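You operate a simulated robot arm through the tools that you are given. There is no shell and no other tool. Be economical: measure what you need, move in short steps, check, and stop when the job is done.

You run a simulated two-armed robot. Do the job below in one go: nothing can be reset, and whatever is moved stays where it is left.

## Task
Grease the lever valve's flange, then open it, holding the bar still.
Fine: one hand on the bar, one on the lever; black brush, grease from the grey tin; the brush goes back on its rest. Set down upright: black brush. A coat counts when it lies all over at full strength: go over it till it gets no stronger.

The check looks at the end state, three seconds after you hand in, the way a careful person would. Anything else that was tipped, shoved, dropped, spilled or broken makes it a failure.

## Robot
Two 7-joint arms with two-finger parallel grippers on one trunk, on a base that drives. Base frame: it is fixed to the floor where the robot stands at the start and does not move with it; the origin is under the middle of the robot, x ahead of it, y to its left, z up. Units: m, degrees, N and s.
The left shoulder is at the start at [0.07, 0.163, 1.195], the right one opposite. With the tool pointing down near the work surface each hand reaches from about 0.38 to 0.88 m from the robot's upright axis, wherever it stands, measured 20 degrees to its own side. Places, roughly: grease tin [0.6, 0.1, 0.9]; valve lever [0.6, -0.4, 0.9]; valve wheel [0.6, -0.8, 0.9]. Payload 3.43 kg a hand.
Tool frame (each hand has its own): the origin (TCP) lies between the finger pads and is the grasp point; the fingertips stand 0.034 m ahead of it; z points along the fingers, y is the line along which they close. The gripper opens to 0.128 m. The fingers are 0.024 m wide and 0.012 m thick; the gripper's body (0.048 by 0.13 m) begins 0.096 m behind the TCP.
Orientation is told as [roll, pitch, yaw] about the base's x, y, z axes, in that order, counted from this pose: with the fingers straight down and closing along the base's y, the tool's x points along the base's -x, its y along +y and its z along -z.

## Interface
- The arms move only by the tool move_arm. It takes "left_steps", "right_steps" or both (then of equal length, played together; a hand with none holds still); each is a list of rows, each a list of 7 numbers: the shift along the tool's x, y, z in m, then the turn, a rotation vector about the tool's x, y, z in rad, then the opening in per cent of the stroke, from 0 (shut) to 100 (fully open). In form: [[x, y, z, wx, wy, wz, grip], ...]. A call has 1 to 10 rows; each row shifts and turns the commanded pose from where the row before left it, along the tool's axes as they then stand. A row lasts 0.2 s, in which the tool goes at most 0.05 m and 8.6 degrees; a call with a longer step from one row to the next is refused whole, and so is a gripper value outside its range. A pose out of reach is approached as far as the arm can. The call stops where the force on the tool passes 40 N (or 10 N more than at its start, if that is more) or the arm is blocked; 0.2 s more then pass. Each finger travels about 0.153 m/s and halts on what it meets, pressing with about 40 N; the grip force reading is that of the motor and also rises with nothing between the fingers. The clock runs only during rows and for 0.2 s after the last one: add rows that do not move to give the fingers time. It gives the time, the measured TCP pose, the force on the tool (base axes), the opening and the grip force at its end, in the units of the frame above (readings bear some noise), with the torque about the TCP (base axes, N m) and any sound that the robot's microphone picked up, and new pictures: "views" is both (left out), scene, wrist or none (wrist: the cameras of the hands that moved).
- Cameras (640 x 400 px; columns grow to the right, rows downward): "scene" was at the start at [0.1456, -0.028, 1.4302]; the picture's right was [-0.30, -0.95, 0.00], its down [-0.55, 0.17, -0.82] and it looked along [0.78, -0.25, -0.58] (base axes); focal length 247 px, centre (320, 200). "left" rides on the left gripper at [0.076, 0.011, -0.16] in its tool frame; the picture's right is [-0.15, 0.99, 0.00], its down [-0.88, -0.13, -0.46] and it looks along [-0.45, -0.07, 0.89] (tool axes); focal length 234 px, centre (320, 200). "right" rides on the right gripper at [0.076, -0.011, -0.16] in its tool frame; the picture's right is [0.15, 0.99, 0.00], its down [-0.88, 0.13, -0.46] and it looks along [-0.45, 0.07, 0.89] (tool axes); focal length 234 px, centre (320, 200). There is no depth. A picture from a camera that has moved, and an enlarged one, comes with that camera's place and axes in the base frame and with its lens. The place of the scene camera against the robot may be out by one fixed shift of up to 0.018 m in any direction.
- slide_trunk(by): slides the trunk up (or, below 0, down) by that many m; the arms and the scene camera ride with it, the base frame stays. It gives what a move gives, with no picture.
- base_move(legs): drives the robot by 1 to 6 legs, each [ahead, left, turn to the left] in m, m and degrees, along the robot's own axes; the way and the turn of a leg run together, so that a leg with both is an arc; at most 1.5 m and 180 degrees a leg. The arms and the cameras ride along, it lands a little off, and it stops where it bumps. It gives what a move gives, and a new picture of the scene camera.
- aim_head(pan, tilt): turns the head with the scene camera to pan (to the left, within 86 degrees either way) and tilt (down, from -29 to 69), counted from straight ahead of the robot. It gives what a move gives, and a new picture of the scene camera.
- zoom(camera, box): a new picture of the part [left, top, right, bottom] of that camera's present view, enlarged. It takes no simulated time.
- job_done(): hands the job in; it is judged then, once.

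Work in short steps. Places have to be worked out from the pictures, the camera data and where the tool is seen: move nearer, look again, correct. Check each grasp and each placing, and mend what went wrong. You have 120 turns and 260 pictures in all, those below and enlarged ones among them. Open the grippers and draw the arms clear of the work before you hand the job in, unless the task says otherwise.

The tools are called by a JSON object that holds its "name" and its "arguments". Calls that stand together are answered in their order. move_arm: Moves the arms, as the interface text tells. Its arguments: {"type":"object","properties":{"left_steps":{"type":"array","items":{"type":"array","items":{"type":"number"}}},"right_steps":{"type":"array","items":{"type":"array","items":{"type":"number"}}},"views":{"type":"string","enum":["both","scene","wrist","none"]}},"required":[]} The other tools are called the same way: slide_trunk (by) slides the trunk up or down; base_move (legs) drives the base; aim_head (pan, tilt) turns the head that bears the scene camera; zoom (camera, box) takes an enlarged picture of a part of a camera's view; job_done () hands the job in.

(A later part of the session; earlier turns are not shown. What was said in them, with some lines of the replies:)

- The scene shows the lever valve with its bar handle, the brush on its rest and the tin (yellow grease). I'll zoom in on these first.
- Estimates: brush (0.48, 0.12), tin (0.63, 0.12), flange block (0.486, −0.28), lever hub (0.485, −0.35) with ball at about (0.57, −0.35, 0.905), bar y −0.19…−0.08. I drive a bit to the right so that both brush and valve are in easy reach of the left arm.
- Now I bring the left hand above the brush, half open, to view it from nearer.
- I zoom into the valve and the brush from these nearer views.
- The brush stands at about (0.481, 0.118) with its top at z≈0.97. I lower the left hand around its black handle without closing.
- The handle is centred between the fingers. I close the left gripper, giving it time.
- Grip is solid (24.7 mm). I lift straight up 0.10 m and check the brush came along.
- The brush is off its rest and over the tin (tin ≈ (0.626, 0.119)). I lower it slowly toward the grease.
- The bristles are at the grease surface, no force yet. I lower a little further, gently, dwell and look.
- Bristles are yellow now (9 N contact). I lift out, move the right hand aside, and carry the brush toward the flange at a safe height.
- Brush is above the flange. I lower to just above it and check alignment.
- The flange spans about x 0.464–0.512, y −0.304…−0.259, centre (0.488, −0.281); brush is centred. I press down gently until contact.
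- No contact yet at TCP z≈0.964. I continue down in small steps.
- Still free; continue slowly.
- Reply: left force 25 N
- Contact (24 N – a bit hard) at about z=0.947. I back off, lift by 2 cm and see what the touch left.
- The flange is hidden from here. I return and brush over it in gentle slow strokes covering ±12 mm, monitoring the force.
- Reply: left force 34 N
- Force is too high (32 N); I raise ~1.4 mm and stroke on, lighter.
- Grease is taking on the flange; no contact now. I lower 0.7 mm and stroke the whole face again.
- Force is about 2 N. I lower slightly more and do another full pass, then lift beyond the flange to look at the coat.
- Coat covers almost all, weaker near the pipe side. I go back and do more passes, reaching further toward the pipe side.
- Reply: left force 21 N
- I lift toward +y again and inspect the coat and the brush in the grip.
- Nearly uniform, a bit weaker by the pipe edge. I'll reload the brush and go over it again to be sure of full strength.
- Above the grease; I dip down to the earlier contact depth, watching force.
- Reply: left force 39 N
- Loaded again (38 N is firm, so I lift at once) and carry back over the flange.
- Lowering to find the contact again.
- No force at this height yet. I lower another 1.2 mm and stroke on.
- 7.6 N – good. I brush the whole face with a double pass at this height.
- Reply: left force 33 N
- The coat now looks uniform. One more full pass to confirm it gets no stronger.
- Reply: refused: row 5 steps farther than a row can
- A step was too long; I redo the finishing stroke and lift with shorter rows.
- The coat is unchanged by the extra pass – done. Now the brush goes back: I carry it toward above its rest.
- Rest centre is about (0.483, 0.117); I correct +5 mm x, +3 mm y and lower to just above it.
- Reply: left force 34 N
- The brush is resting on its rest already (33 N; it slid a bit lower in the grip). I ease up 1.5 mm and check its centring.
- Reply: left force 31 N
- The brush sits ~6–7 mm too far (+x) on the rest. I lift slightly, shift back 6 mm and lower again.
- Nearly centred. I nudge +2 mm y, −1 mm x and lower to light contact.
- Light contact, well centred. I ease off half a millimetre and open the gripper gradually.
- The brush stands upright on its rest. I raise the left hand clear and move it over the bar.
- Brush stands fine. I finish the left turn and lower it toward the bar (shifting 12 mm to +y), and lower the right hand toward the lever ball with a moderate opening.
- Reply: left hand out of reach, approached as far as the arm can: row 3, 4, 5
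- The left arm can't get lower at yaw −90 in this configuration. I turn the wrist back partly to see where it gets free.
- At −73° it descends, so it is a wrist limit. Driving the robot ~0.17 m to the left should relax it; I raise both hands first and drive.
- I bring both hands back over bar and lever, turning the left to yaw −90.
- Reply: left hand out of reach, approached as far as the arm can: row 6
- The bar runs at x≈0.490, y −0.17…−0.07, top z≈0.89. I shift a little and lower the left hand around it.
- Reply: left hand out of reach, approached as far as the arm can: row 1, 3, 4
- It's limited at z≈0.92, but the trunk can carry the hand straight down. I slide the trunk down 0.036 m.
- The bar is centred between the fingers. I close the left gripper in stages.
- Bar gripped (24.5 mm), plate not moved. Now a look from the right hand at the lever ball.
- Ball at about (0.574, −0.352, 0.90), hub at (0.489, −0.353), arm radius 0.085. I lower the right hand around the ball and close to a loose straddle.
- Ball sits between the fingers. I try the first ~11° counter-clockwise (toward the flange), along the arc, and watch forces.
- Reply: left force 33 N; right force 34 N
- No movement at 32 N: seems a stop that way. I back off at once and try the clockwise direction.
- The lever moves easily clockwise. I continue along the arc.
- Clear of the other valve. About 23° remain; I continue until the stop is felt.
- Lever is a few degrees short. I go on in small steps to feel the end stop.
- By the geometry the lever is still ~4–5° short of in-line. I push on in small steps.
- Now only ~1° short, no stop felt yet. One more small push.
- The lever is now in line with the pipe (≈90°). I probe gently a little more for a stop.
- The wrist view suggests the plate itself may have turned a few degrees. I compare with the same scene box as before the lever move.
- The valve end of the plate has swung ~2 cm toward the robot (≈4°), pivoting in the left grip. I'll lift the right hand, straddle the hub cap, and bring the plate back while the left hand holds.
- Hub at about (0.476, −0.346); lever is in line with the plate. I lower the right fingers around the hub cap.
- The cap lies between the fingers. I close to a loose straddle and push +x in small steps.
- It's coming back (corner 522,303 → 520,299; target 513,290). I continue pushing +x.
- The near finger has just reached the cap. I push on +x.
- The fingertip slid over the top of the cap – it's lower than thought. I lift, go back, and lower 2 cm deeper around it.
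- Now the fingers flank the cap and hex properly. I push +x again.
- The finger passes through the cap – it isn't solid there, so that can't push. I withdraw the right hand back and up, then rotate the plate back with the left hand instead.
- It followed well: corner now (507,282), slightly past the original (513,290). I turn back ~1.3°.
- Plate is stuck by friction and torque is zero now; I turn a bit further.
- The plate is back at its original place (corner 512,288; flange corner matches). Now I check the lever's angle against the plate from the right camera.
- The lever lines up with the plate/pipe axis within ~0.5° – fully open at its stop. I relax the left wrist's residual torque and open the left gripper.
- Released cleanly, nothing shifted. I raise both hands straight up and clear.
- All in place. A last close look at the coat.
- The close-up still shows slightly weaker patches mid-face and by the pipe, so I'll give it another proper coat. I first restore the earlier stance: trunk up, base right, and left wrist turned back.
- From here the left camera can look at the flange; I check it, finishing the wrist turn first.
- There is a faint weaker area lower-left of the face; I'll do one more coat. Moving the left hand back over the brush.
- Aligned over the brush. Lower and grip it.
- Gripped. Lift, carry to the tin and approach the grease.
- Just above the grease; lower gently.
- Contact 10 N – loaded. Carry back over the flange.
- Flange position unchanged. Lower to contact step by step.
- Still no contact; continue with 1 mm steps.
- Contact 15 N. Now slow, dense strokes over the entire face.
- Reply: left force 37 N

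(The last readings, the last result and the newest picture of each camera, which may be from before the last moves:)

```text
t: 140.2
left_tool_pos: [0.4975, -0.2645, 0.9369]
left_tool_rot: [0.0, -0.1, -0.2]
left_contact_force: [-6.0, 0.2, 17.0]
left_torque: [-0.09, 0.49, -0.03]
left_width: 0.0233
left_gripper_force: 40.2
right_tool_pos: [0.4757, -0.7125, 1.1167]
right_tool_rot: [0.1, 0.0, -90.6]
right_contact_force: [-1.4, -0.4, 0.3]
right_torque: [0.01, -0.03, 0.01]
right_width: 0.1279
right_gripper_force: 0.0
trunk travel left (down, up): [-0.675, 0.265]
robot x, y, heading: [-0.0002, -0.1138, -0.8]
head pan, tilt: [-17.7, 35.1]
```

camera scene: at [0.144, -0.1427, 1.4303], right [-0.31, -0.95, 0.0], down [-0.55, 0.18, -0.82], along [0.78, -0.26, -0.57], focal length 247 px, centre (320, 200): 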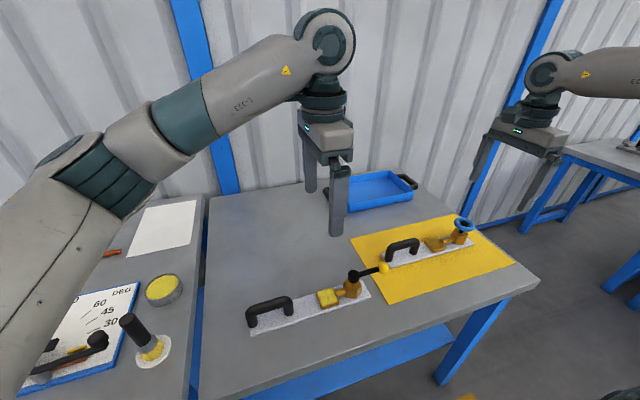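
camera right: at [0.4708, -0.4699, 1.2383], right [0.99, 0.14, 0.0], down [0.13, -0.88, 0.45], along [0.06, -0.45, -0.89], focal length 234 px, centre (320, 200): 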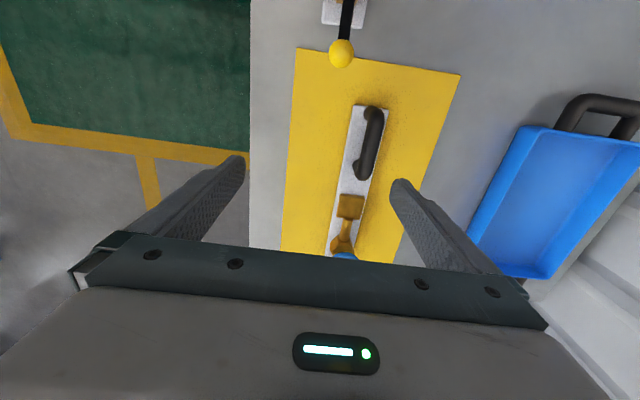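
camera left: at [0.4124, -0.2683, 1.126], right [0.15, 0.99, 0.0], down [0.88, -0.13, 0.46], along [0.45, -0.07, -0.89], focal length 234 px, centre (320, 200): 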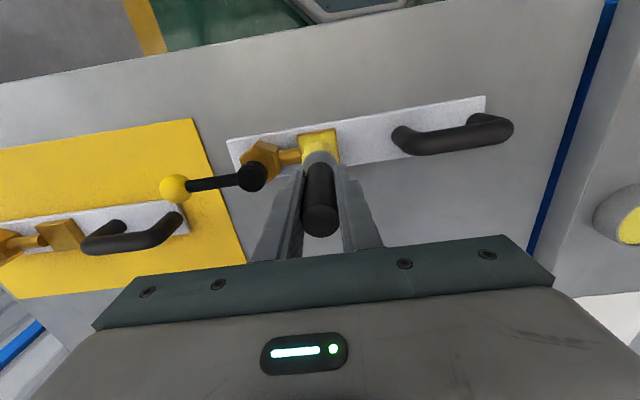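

Forces rise near the robot side; I raise 0.6 mm and go on.

{"name": "move_arm", "arguments": {"left_steps": [[0, -0.007, -0.0006, 0, 0, 0, 0], [0, -0.007, 0, 0, 0, 0, 0], [0, -0.007, 0, 0, 0, 0, 0], [0, -0.007, 0, 0, 0, 0, 0], [0.0065, 0, 0, 0, 0, 0, 0], [0.0065, 0, 0, 0, 0, 0, 0], [0, 0.007, 0, 0, 0, 0, 0], [0, 0.007, 0, 0, 0, 0, 0], [0, 0.007, 0, 0, 0, 0, 0], [0, 0.007, 0, 0, 0, 0, 0]], "views": "none"}}

{"name": "move_arm", "arguments": {"left_steps": [[0.0065, 0, 0, 0, 0, 0, 0], [0, -0.007, 0, 0, 0, 0, 0], [0, -0.007, 0, 0, 0, 0, 0], [0, -0.007, 0, 0, 0, 0, 0], [0, -0.007, 0, 0, 0, 0, 0], [-0.0065, 0, 0, 0, 0, 0, 0], [0, 0.007, 0, 0, 0, 0, 0], [0, 0.007, 0, 0, 0, 0, 0], [-0.0065, 0, 0, 0, 0, 0, 0], [0, -0.007, 0, 0, 0, 0, 0]], "views": "none"}}

{"name": "move_arm", "arguments": {"left_steps": [[0, 0, -0.02, 0, 0, 0, 0], [0, 0.04, -0.03, 0, 0, 0, 0], [0, 0.045, -0.02, 0, 0, 0, 0], [0, 0.045, 0, 0, 0, 0, 0]], "views": "wrist"}}

{"name": "zoom", "arguments": {"camera": "scene", "box": [305, 262, 355, 312]}}

{"name": "zoom", "arguments": {"camera": "left", "box": [200, 120, 270, 180]}}

```text
t: 142.4
left_tool_pos: [0.4875, -0.2663, 0.9374]
left_tool_rot: [0.1, -0.1, -0.2]
left_contact_force: [-0.3, -1.6, 5.3]
left_torque: [-0.16, -0.09, -0.04]
left_width: 0.0232
left_gripper_force: 39.8
right_tool_pos: [0.4774, -0.7128, 1.115]
right_tool_rot: [0.0, 0.0, -90.6]
right_contact_force: [0.1, 0.0, -0.3]
right_torque: [0.0, -0.01, 0.0]
right_width: 0.1277
right_gripper_force: 0.2
trunk travel left (down, up): [-0.675, 0.265]
robot x, y, heading: [-0.0005, -0.1126, -0.8]
head pan, tilt: [-17.7, 35.1]
```

```text
t: 144.6
left_tool_pos: [0.4942, -0.2888, 0.9377]
left_tool_rot: [0.0, 0.0, -0.2]
left_contact_force: [0.0, 0.2, -1.3]
left_torque: [0.02, 0.01, 0.01]
left_width: 0.0233
left_gripper_force: 39.4
right_tool_pos: [0.4777, -0.7129, 1.1146]
right_tool_rot: [0.0, 0.0, -90.7]
right_contact_force: [-0.9, 0.5, 0.3]
right_torque: [-0.01, -0.03, -0.01]
right_width: 0.1281
right_gripper_force: 0.0
trunk travel left (down, up): [-0.675, 0.265]
robot x, y, heading: [0.0002, -0.1123, -0.6]
head pan, tilt: [-17.7, 35.1]
```

```text
t: 145.6
left_tool_pos: [0.4933, -0.1545, 1.0047]
left_tool_rot: [-0.1, -0.1, -0.3]
left_contact_force: [0.7, 0.9, -0.8]
left_torque: [-0.04, 0.02, 0.01]
left_width: 0.0234
left_gripper_force: 40.4
right_tool_pos: [0.4767, -0.7113, 1.1162]
right_tool_rot: [0.0, -0.2, -90.7]
right_contact_force: [0.0, 0.7, 0.0]
right_torque: [-0.02, 0.01, -0.03]
right_width: 0.1283
right_gripper_force: 0.0
trunk travel left (down, up): [-0.675, 0.265]
robot x, y, heading: [-0.0001, -0.1148, -0.5]
head pan, tilt: [-17.7, 35.1]
camera left: at [0.4177, -0.143, 1.1636], right [0.15, 0.99, 0.0], down [0.88, -0.13, 0.46], along [0.45, -0.07, -0.89], focal length 234 px, centre (320, 200)
```

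left: 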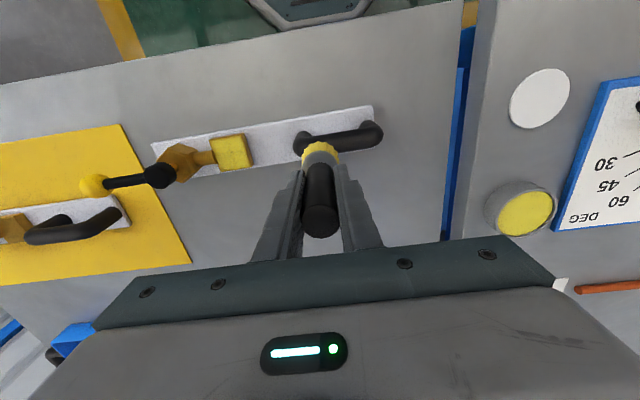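

```text
8.00 times, centred on (330, 287) of scene
camera zoom: at [0.1444, -0.1422, 1.4303], right [-0.32, -0.95, 0.0], down [-0.55, 0.18, -0.82], along [0.78, -0.26, -0.57], focal length 1976 px, centre (240, -496)
```

zoom: 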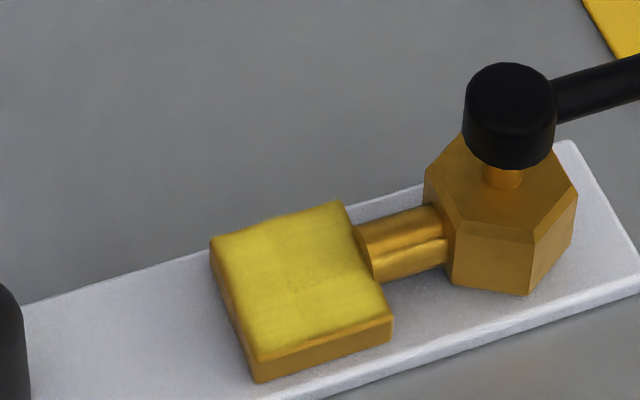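

```text
6.67 times, centred on (235, 150) of left
camera zoom: at [0.4177, -0.143, 1.1636], right [0.15, 0.99, 0.0], down [0.88, -0.13, 0.46], along [0.45, -0.07, -0.89], focal length 1561 px, centre (887, 533)
```

zoom: 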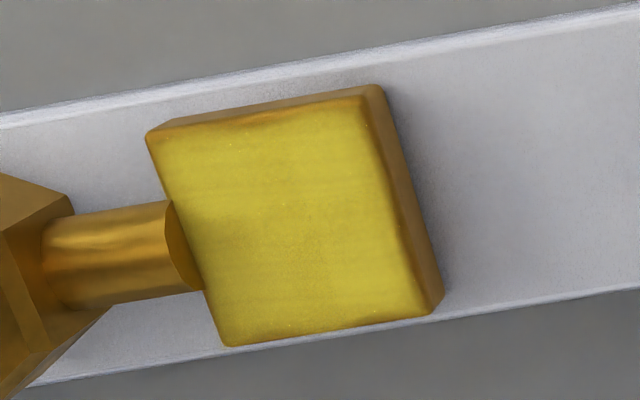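

The coat is the same as before – saturated. Plate unmoved. Return the brush to above its rest.

{"name": "move_arm", "arguments": {"left_steps": [[0, 0, -0.045, 0, 0, 0, 0], [0.0025, 0.045, 0, 0, 0, 0, 0], [0.0025, 0.045, 0, 0, 0, 0, 0], [0.0025, 0.045, 0, 0, 0, 0, 0], [0.0025, 0.045, 0, 0, 0, 0, 0], [0.0025, 0.045, 0, 0, 0, 0, 0], [0.003, 0.045, 0, 0, 0, 0, 0], [0, 0, 0.04, 0, 0, 0, 0], [0, 0, 0.03, 0, 0, 0, 0], [0, 0, 0, 0, 0, 0, 0]], "views": "none"}}

{"name": "zoom", "arguments": {"camera": "left", "box": [250, 90, 390, 240]}}

{"name": "zoom", "arguments": {"camera": "scene", "box": [110, 310, 190, 380]}}

```text
t: 147.8
left_tool_pos: [0.4792, 0.1121, 0.9807]
left_tool_rot: [-0.1, -0.1, -0.1]
left_contact_force: [0.2, 0.0, 0.4]
left_torque: [0.0, 0.01, -0.02]
left_width: 0.0235
left_gripper_force: 40.8
right_tool_pos: [0.4774, -0.7126, 1.1158]
right_tool_rot: [0.0, 0.1, -90.5]
right_contact_force: [0.1, 0.1, 0.2]
right_torque: [-0.02, -0.01, 0.0]
right_width: 0.1279
right_gripper_force: 0.1
trunk travel left (down, up): [-0.675, 0.265]
robot x, y, heading: [0.0008, -0.1154, -0.8]
head pan, tilt: [-17.7, 35.1]
```

```text
2.67 times, centred on (320, 165) of left
camera zoom: at [0.4024, 0.1245, 1.139], right [0.15, 0.99, 0.0], down [0.88, -0.13, 0.46], along [0.45, -0.07, -0.89], focal length 624 px, centre (320, 293)
```

zoom: 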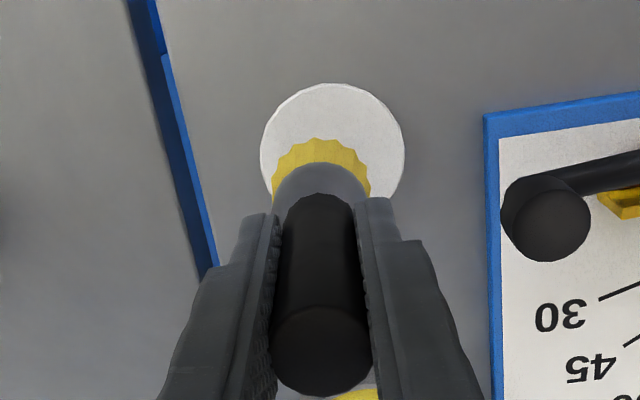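

```text
5.71 times, centred on (150, 345) of scene
camera zoom: at [0.1438, -0.1438, 1.4303], right [-0.31, -0.95, 0.0], down [-0.55, 0.18, -0.82], along [0.78, -0.26, -0.57], focal length 1412 px, centre (1291, -629)
```

zoom: 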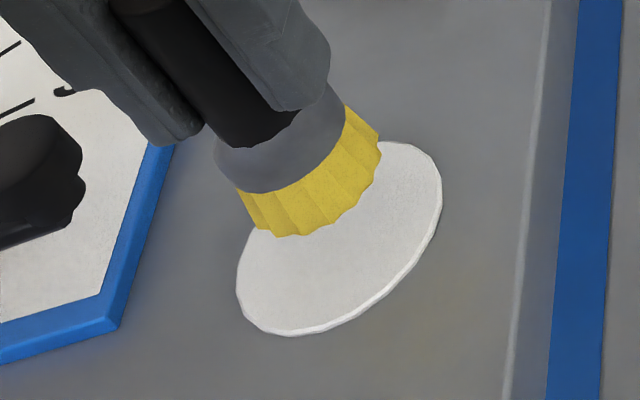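

Shift +4.5 mm y, −2 mm x and lower to just above the rest.

{"name": "move_arm", "arguments": {"left_steps": [[0.002, 0.0045, 0, 0, 0, 0, 0], [0, 0, 0.012, 0, 0, 0, 0], [0, 0, 0.01, 0, 0, 0, 0], [0, 0, 0.004, 0, 0, 0, 0], [0, 0, 0, 0, 0, 0, 0]], "views": "none"}}

{"name": "zoom", "arguments": {"camera": "left", "box": [270, 100, 370, 240]}}

{"name": "zoom", "arguments": {"camera": "scene", "box": [110, 310, 190, 380]}}

```text
t: 149.0
left_tool_pos: [0.4782, 0.1168, 0.9552]
left_tool_rot: [-0.1, -0.1, -0.2]
left_contact_force: [0.3, 1.0, -1.3]
left_torque: [0.01, 0.03, 0.0]
left_width: 0.0231
left_gripper_force: 40.6
right_tool_pos: [0.4777, -0.7121, 1.1158]
right_tool_rot: [0.0, 0.1, -90.5]
right_contact_force: [0.1, -0.9, 0.0]
right_torque: [0.01, -0.02, 0.01]
right_width: 0.1283
right_gripper_force: 0.1
trunk travel left (down, up): [-0.675, 0.265]
robot x, y, heading: [-0.0037, -0.1162, -0.6]
head pan, tilt: [-17.7, 35.1]
```

```text
2.86 times, centred on (320, 170) of left
camera zoom: at [0.402, 0.1269, 1.1139], right [0.15, 0.99, 0.0], down [0.88, -0.13, 0.46], along [0.45, -0.07, -0.89], focal length 669 px, centre (320, 286)
```

zoom: 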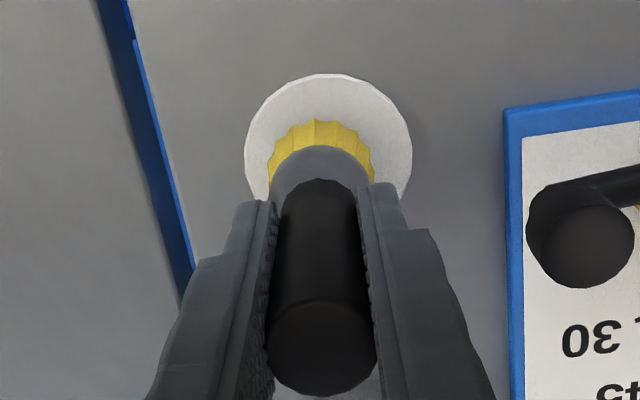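

```text
5.71 times, centred on (150, 345) of scene
camera zoom: at [0.1443, -0.144, 1.4302], right [-0.31, -0.95, 0.0], down [-0.55, 0.18, -0.82], along [0.78, -0.26, -0.58], focal length 1412 px, centre (1291, -629)
```

zoom: 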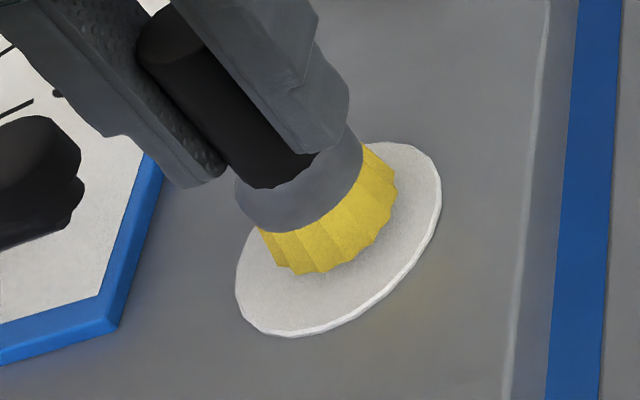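

Well centred; lower gently until contact.

{"name": "move_arm", "arguments": {"left_steps": [[0.002, 0.002, 0.003, 0, 0, 0, 0], [0, 0, 0.002, 0, 0, 0, 0], [0, 0, 0.0015, 0, 0, 0, 0], [0, 0, 0, 0, 0, 0, 0]], "views": "none"}}

{"name": "move_arm", "arguments": {"left_steps": [[0, 0, 0.001, 0, 0, 0, 0], [0, 0, 0.001, 0, 0, 0, 0], [0, 0, 0, 0, 0, 0, 0]], "views": "none"}}

```text
t: 150.0
left_tool_pos: [0.4763, 0.1183, 0.9478]
left_tool_rot: [0.0, -0.1, -0.2]
left_contact_force: [-0.2, -0.4, -1.2]
left_torque: [0.01, 0.0, -0.01]
left_width: 0.0231
left_gripper_force: 39.7
right_tool_pos: [0.4775, -0.7125, 1.115]
right_tool_rot: [0.0, 0.0, -90.6]
right_contact_force: [0.2, -0.3, -0.4]
right_torque: [-0.03, -0.02, 0.04]
right_width: 0.128
right_gripper_force: 0.1
trunk travel left (down, up): [-0.675, 0.265]
robot x, y, heading: [-0.0015, -0.1159, -0.7]
head pan, tilt: [-17.7, 35.1]
```

```text
t: 150.8
left_tool_pos: [0.4751, 0.1187, 0.9475]
left_tool_rot: [-0.1, -0.1, -0.3]
left_contact_force: [0.0, 0.2, 2.5]
left_torque: [0.04, -0.04, -0.01]
left_width: 0.0236
left_gripper_force: 39.5
right_tool_pos: [0.4766, -0.7135, 1.1159]
right_tool_rot: [-0.1, 0.0, -90.6]
right_contact_force: [0.9, 0.2, 0.5]
right_torque: [-0.05, -0.01, 0.01]
right_width: 0.1277
right_gripper_force: 0.0
trunk travel left (down, up): [-0.675, 0.265]
robot x, y, heading: [-0.0037, -0.1172, -0.6]
head pan, tilt: [-17.7, 35.1]
```

Light contact (2.5 N). I check the centring, then open gradually.

{"name": "zoom", "arguments": {"camera": "scene", "box": [110, 310, 190, 380]}}

{"name": "move_arm", "arguments": {"left_steps": [[0, 0, 0.0003, 0, 0, 0, 0], [0, 0, 0, 0, 0, 0, 20], [0, 0, 0, 0, 0, 0, 30], [0, 0, 0, 0, 0, 0, 45], [0, 0, 0, 0, 0, 0, 50], [0, 0, 0, 0, 0, 0, 50]], "views": "wrist"}}

{"name": "zoom", "arguments": {"camera": "scene", "box": [110, 290, 210, 380]}}

```text
5.71 times, centred on (150, 345) of scene
camera zoom: at [0.1439, -0.1441, 1.4303], right [-0.31, -0.95, 0.0], down [-0.55, 0.18, -0.82], along [0.78, -0.26, -0.58], focal length 1412 px, centre (1291, -629)
```

zoom: 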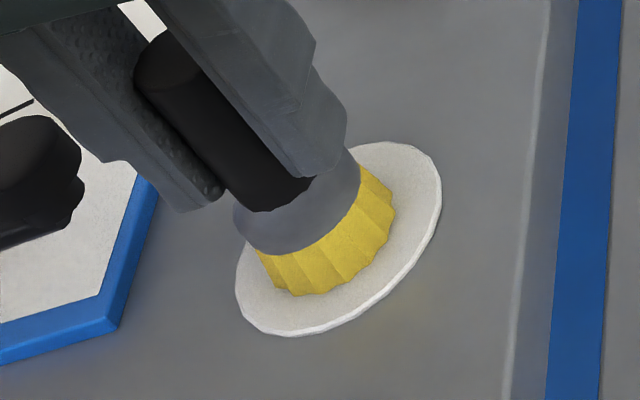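

```text
t: 152.2
left_tool_pos: [0.4756, 0.1184, 0.9476]
left_tool_rot: [-0.1, -0.1, -0.3]
left_contact_force: [0.5, 0.2, 1.1]
left_torque: [0.04, -0.02, 0.03]
left_width: 0.0642
left_gripper_force: 0.1
right_tool_pos: [0.4778, -0.7125, 1.1157]
right_tool_rot: [0.0, -0.1, -90.6]
right_contact_force: [-0.2, 0.4, -0.4]
right_torque: [0.01, 0.01, -0.04]
right_width: 0.128
right_gripper_force: 0.0
trunk travel left (down, up): [-0.675, 0.265]
robot x, y, heading: [0.0, -0.1136, -0.8]
head pan, tilt: [-17.7, 35.1]
camera left: at [0.3988, 0.1301, 1.1049], right [0.15, 0.99, 0.0], down [0.88, -0.13, 0.46], along [0.45, -0.07, -0.89], focal length 234 px, centre (320, 200)
```

left: 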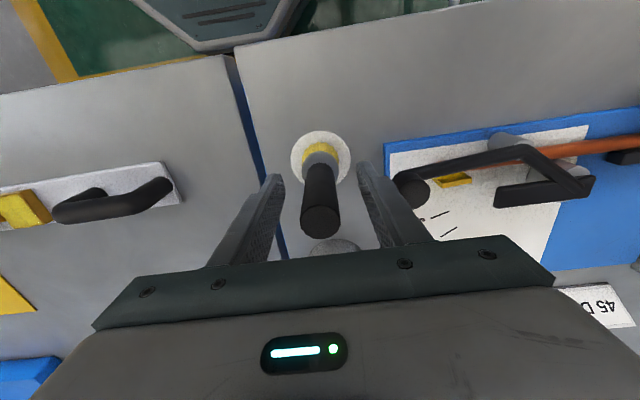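

```text
4.44 times, centred on (160, 335) of scene
camera zoom: at [0.1441, -0.1439, 1.4302], right [-0.31, -0.95, 0.0], down [-0.55, 0.18, -0.82], along [0.78, -0.26, -0.58], focal length 1098 px, centre (1031, -400)
```

zoom: 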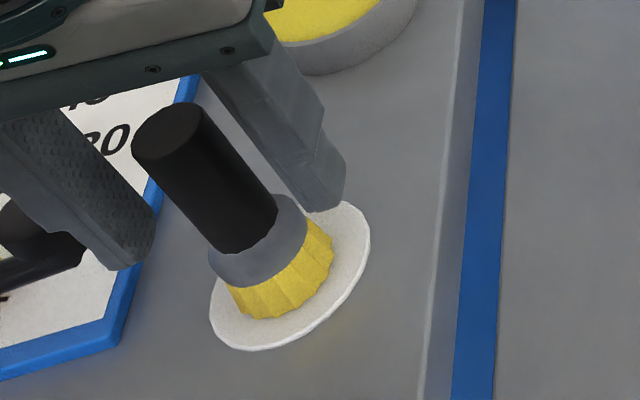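

The brush stands on its rest. I raise the hand straight up and well clear, opening both grippers.

{"name": "move_arm", "arguments": {"left_steps": [[0, 0, -0.03, 0, 0, 0, 50], [0, 0, -0.045, 0, 0, 0, 50], [0, 0, -0.045, 0, 0, 0, 50], [0, 0, -0.045, 0, 0, 0, 50], [0, 0, -0.045, 0, 0, 0, 100], [0, 0, -0.045, 0, 0, 0, 100], [0, 0, 0, 0, 0, 0, 100]], "right_steps": [[0, 0, -0.03, 0, 0, 0, 100], [0, 0, -0.03, 0, 0, 0, 100], [0, 0, -0.03, 0, 0, 0, 100], [0, 0, 0, 0, 0, 0, 100], [0, 0, 0, 0, 0, 0, 100], [0, 0, 0, 0, 0, 0, 100], [0, 0, 0, 0, 0, 0, 100]], "views": "scene"}}

{"name": "zoom", "arguments": {"camera": "scene", "box": [90, 260, 210, 380]}}

{"name": "zoom", "arguments": {"camera": "scene", "box": [230, 230, 400, 350]}}

```text
t: 153.8
left_tool_pos: [0.4746, 0.1186, 1.203]
left_tool_rot: [-0.1, -0.1, -0.1]
left_contact_force: [-0.1, 0.9, -0.2]
left_torque: [-0.05, 0.0, 0.0]
left_width: 0.1279
left_gripper_force: 0.0
right_tool_pos: [0.4778, -0.7121, 1.2057]
right_tool_rot: [0.0, 0.0, -90.7]
right_contact_force: [0.1, 0.0, 1.3]
right_torque: [-0.05, 0.0, 0.01]
right_width: 0.128
right_gripper_force: 0.0
trunk travel left (down, up): [-0.675, 0.265]
robot x, y, heading: [0.0014, -0.1156, -0.7]
head pan, tilt: [-17.7, 35.1]
camera scene: at [0.1449, -0.1435, 1.4301], right [-0.31, -0.95, 0.0], down [-0.55, 0.18, -0.82], along [0.78, -0.26, -0.58], focal length 247 px, centre (320, 200)
```

scene: 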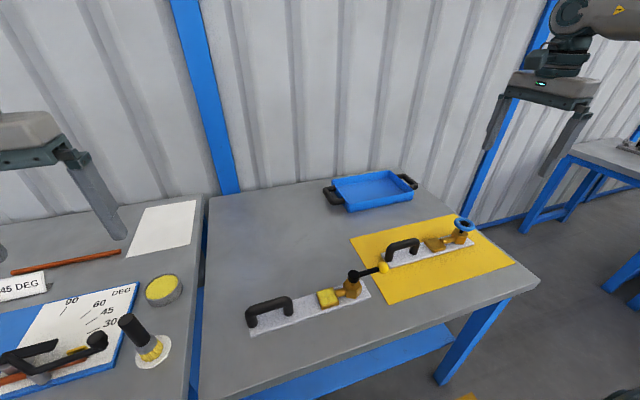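

```text
3.33 times, centred on (150, 320) of scene
camera zoom: at [0.1449, -0.1435, 1.4301], right [-0.31, -0.95, 0.0], down [-0.55, 0.18, -0.82], along [0.78, -0.26, -0.58], focal length 824 px, centre (887, -200)
```

zoom: 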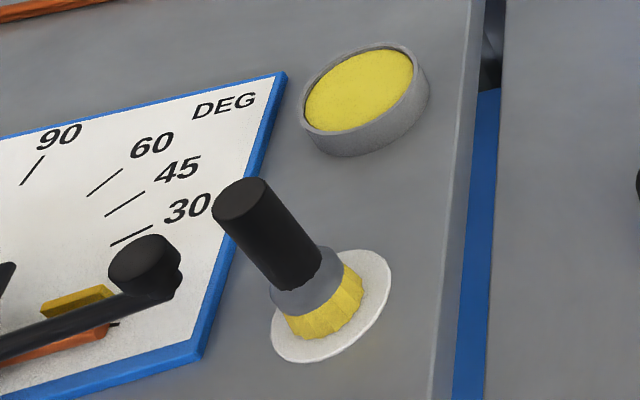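

```text
3.33 times, centred on (315, 290) of scene
camera zoom: at [0.1449, -0.1435, 1.4301], right [-0.31, -0.95, 0.0], down [-0.55, 0.18, -0.82], along [0.78, -0.26, -0.58], focal length 824 px, centre (337, -100)
```

zoom: 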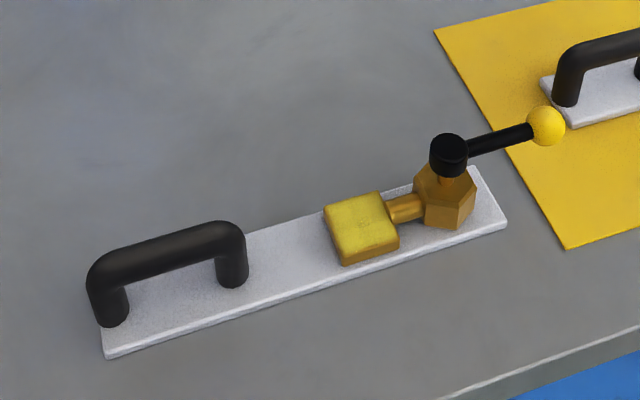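

Everything is in its final place: flange coated, lever in line with the pipe, brush upright on its rest, hands clear. Handing in.

{"name": "job_done", "arguments": {}}

```text
The job is handed in.
```

I handed the job in with the flange greased, the lever valve opened and the black brush standing upright on its rest; nothing was seen tipped, dropped or spilled.

- **Coat:** I reloaded the brush from the grey tin twice and went over the flange until another pass made no visible difference. Close-ups still show faint darker mottling mid-face and near the pipe. I took that as surface texture, but I can't rule out slightly thinner grease there.
- **Lever:** it is blocked counter-clockwise at about 32 N. It turned clockwise to within about half a degree of the pipe line. I did not clearly feel an end stop, because the plate started turning instead.
- **Bar:** while I pushed the lever, the plate pivoted about 4° in the left grip. I turned it back, and the scene picture showed it within a couple of pixels of where it started.
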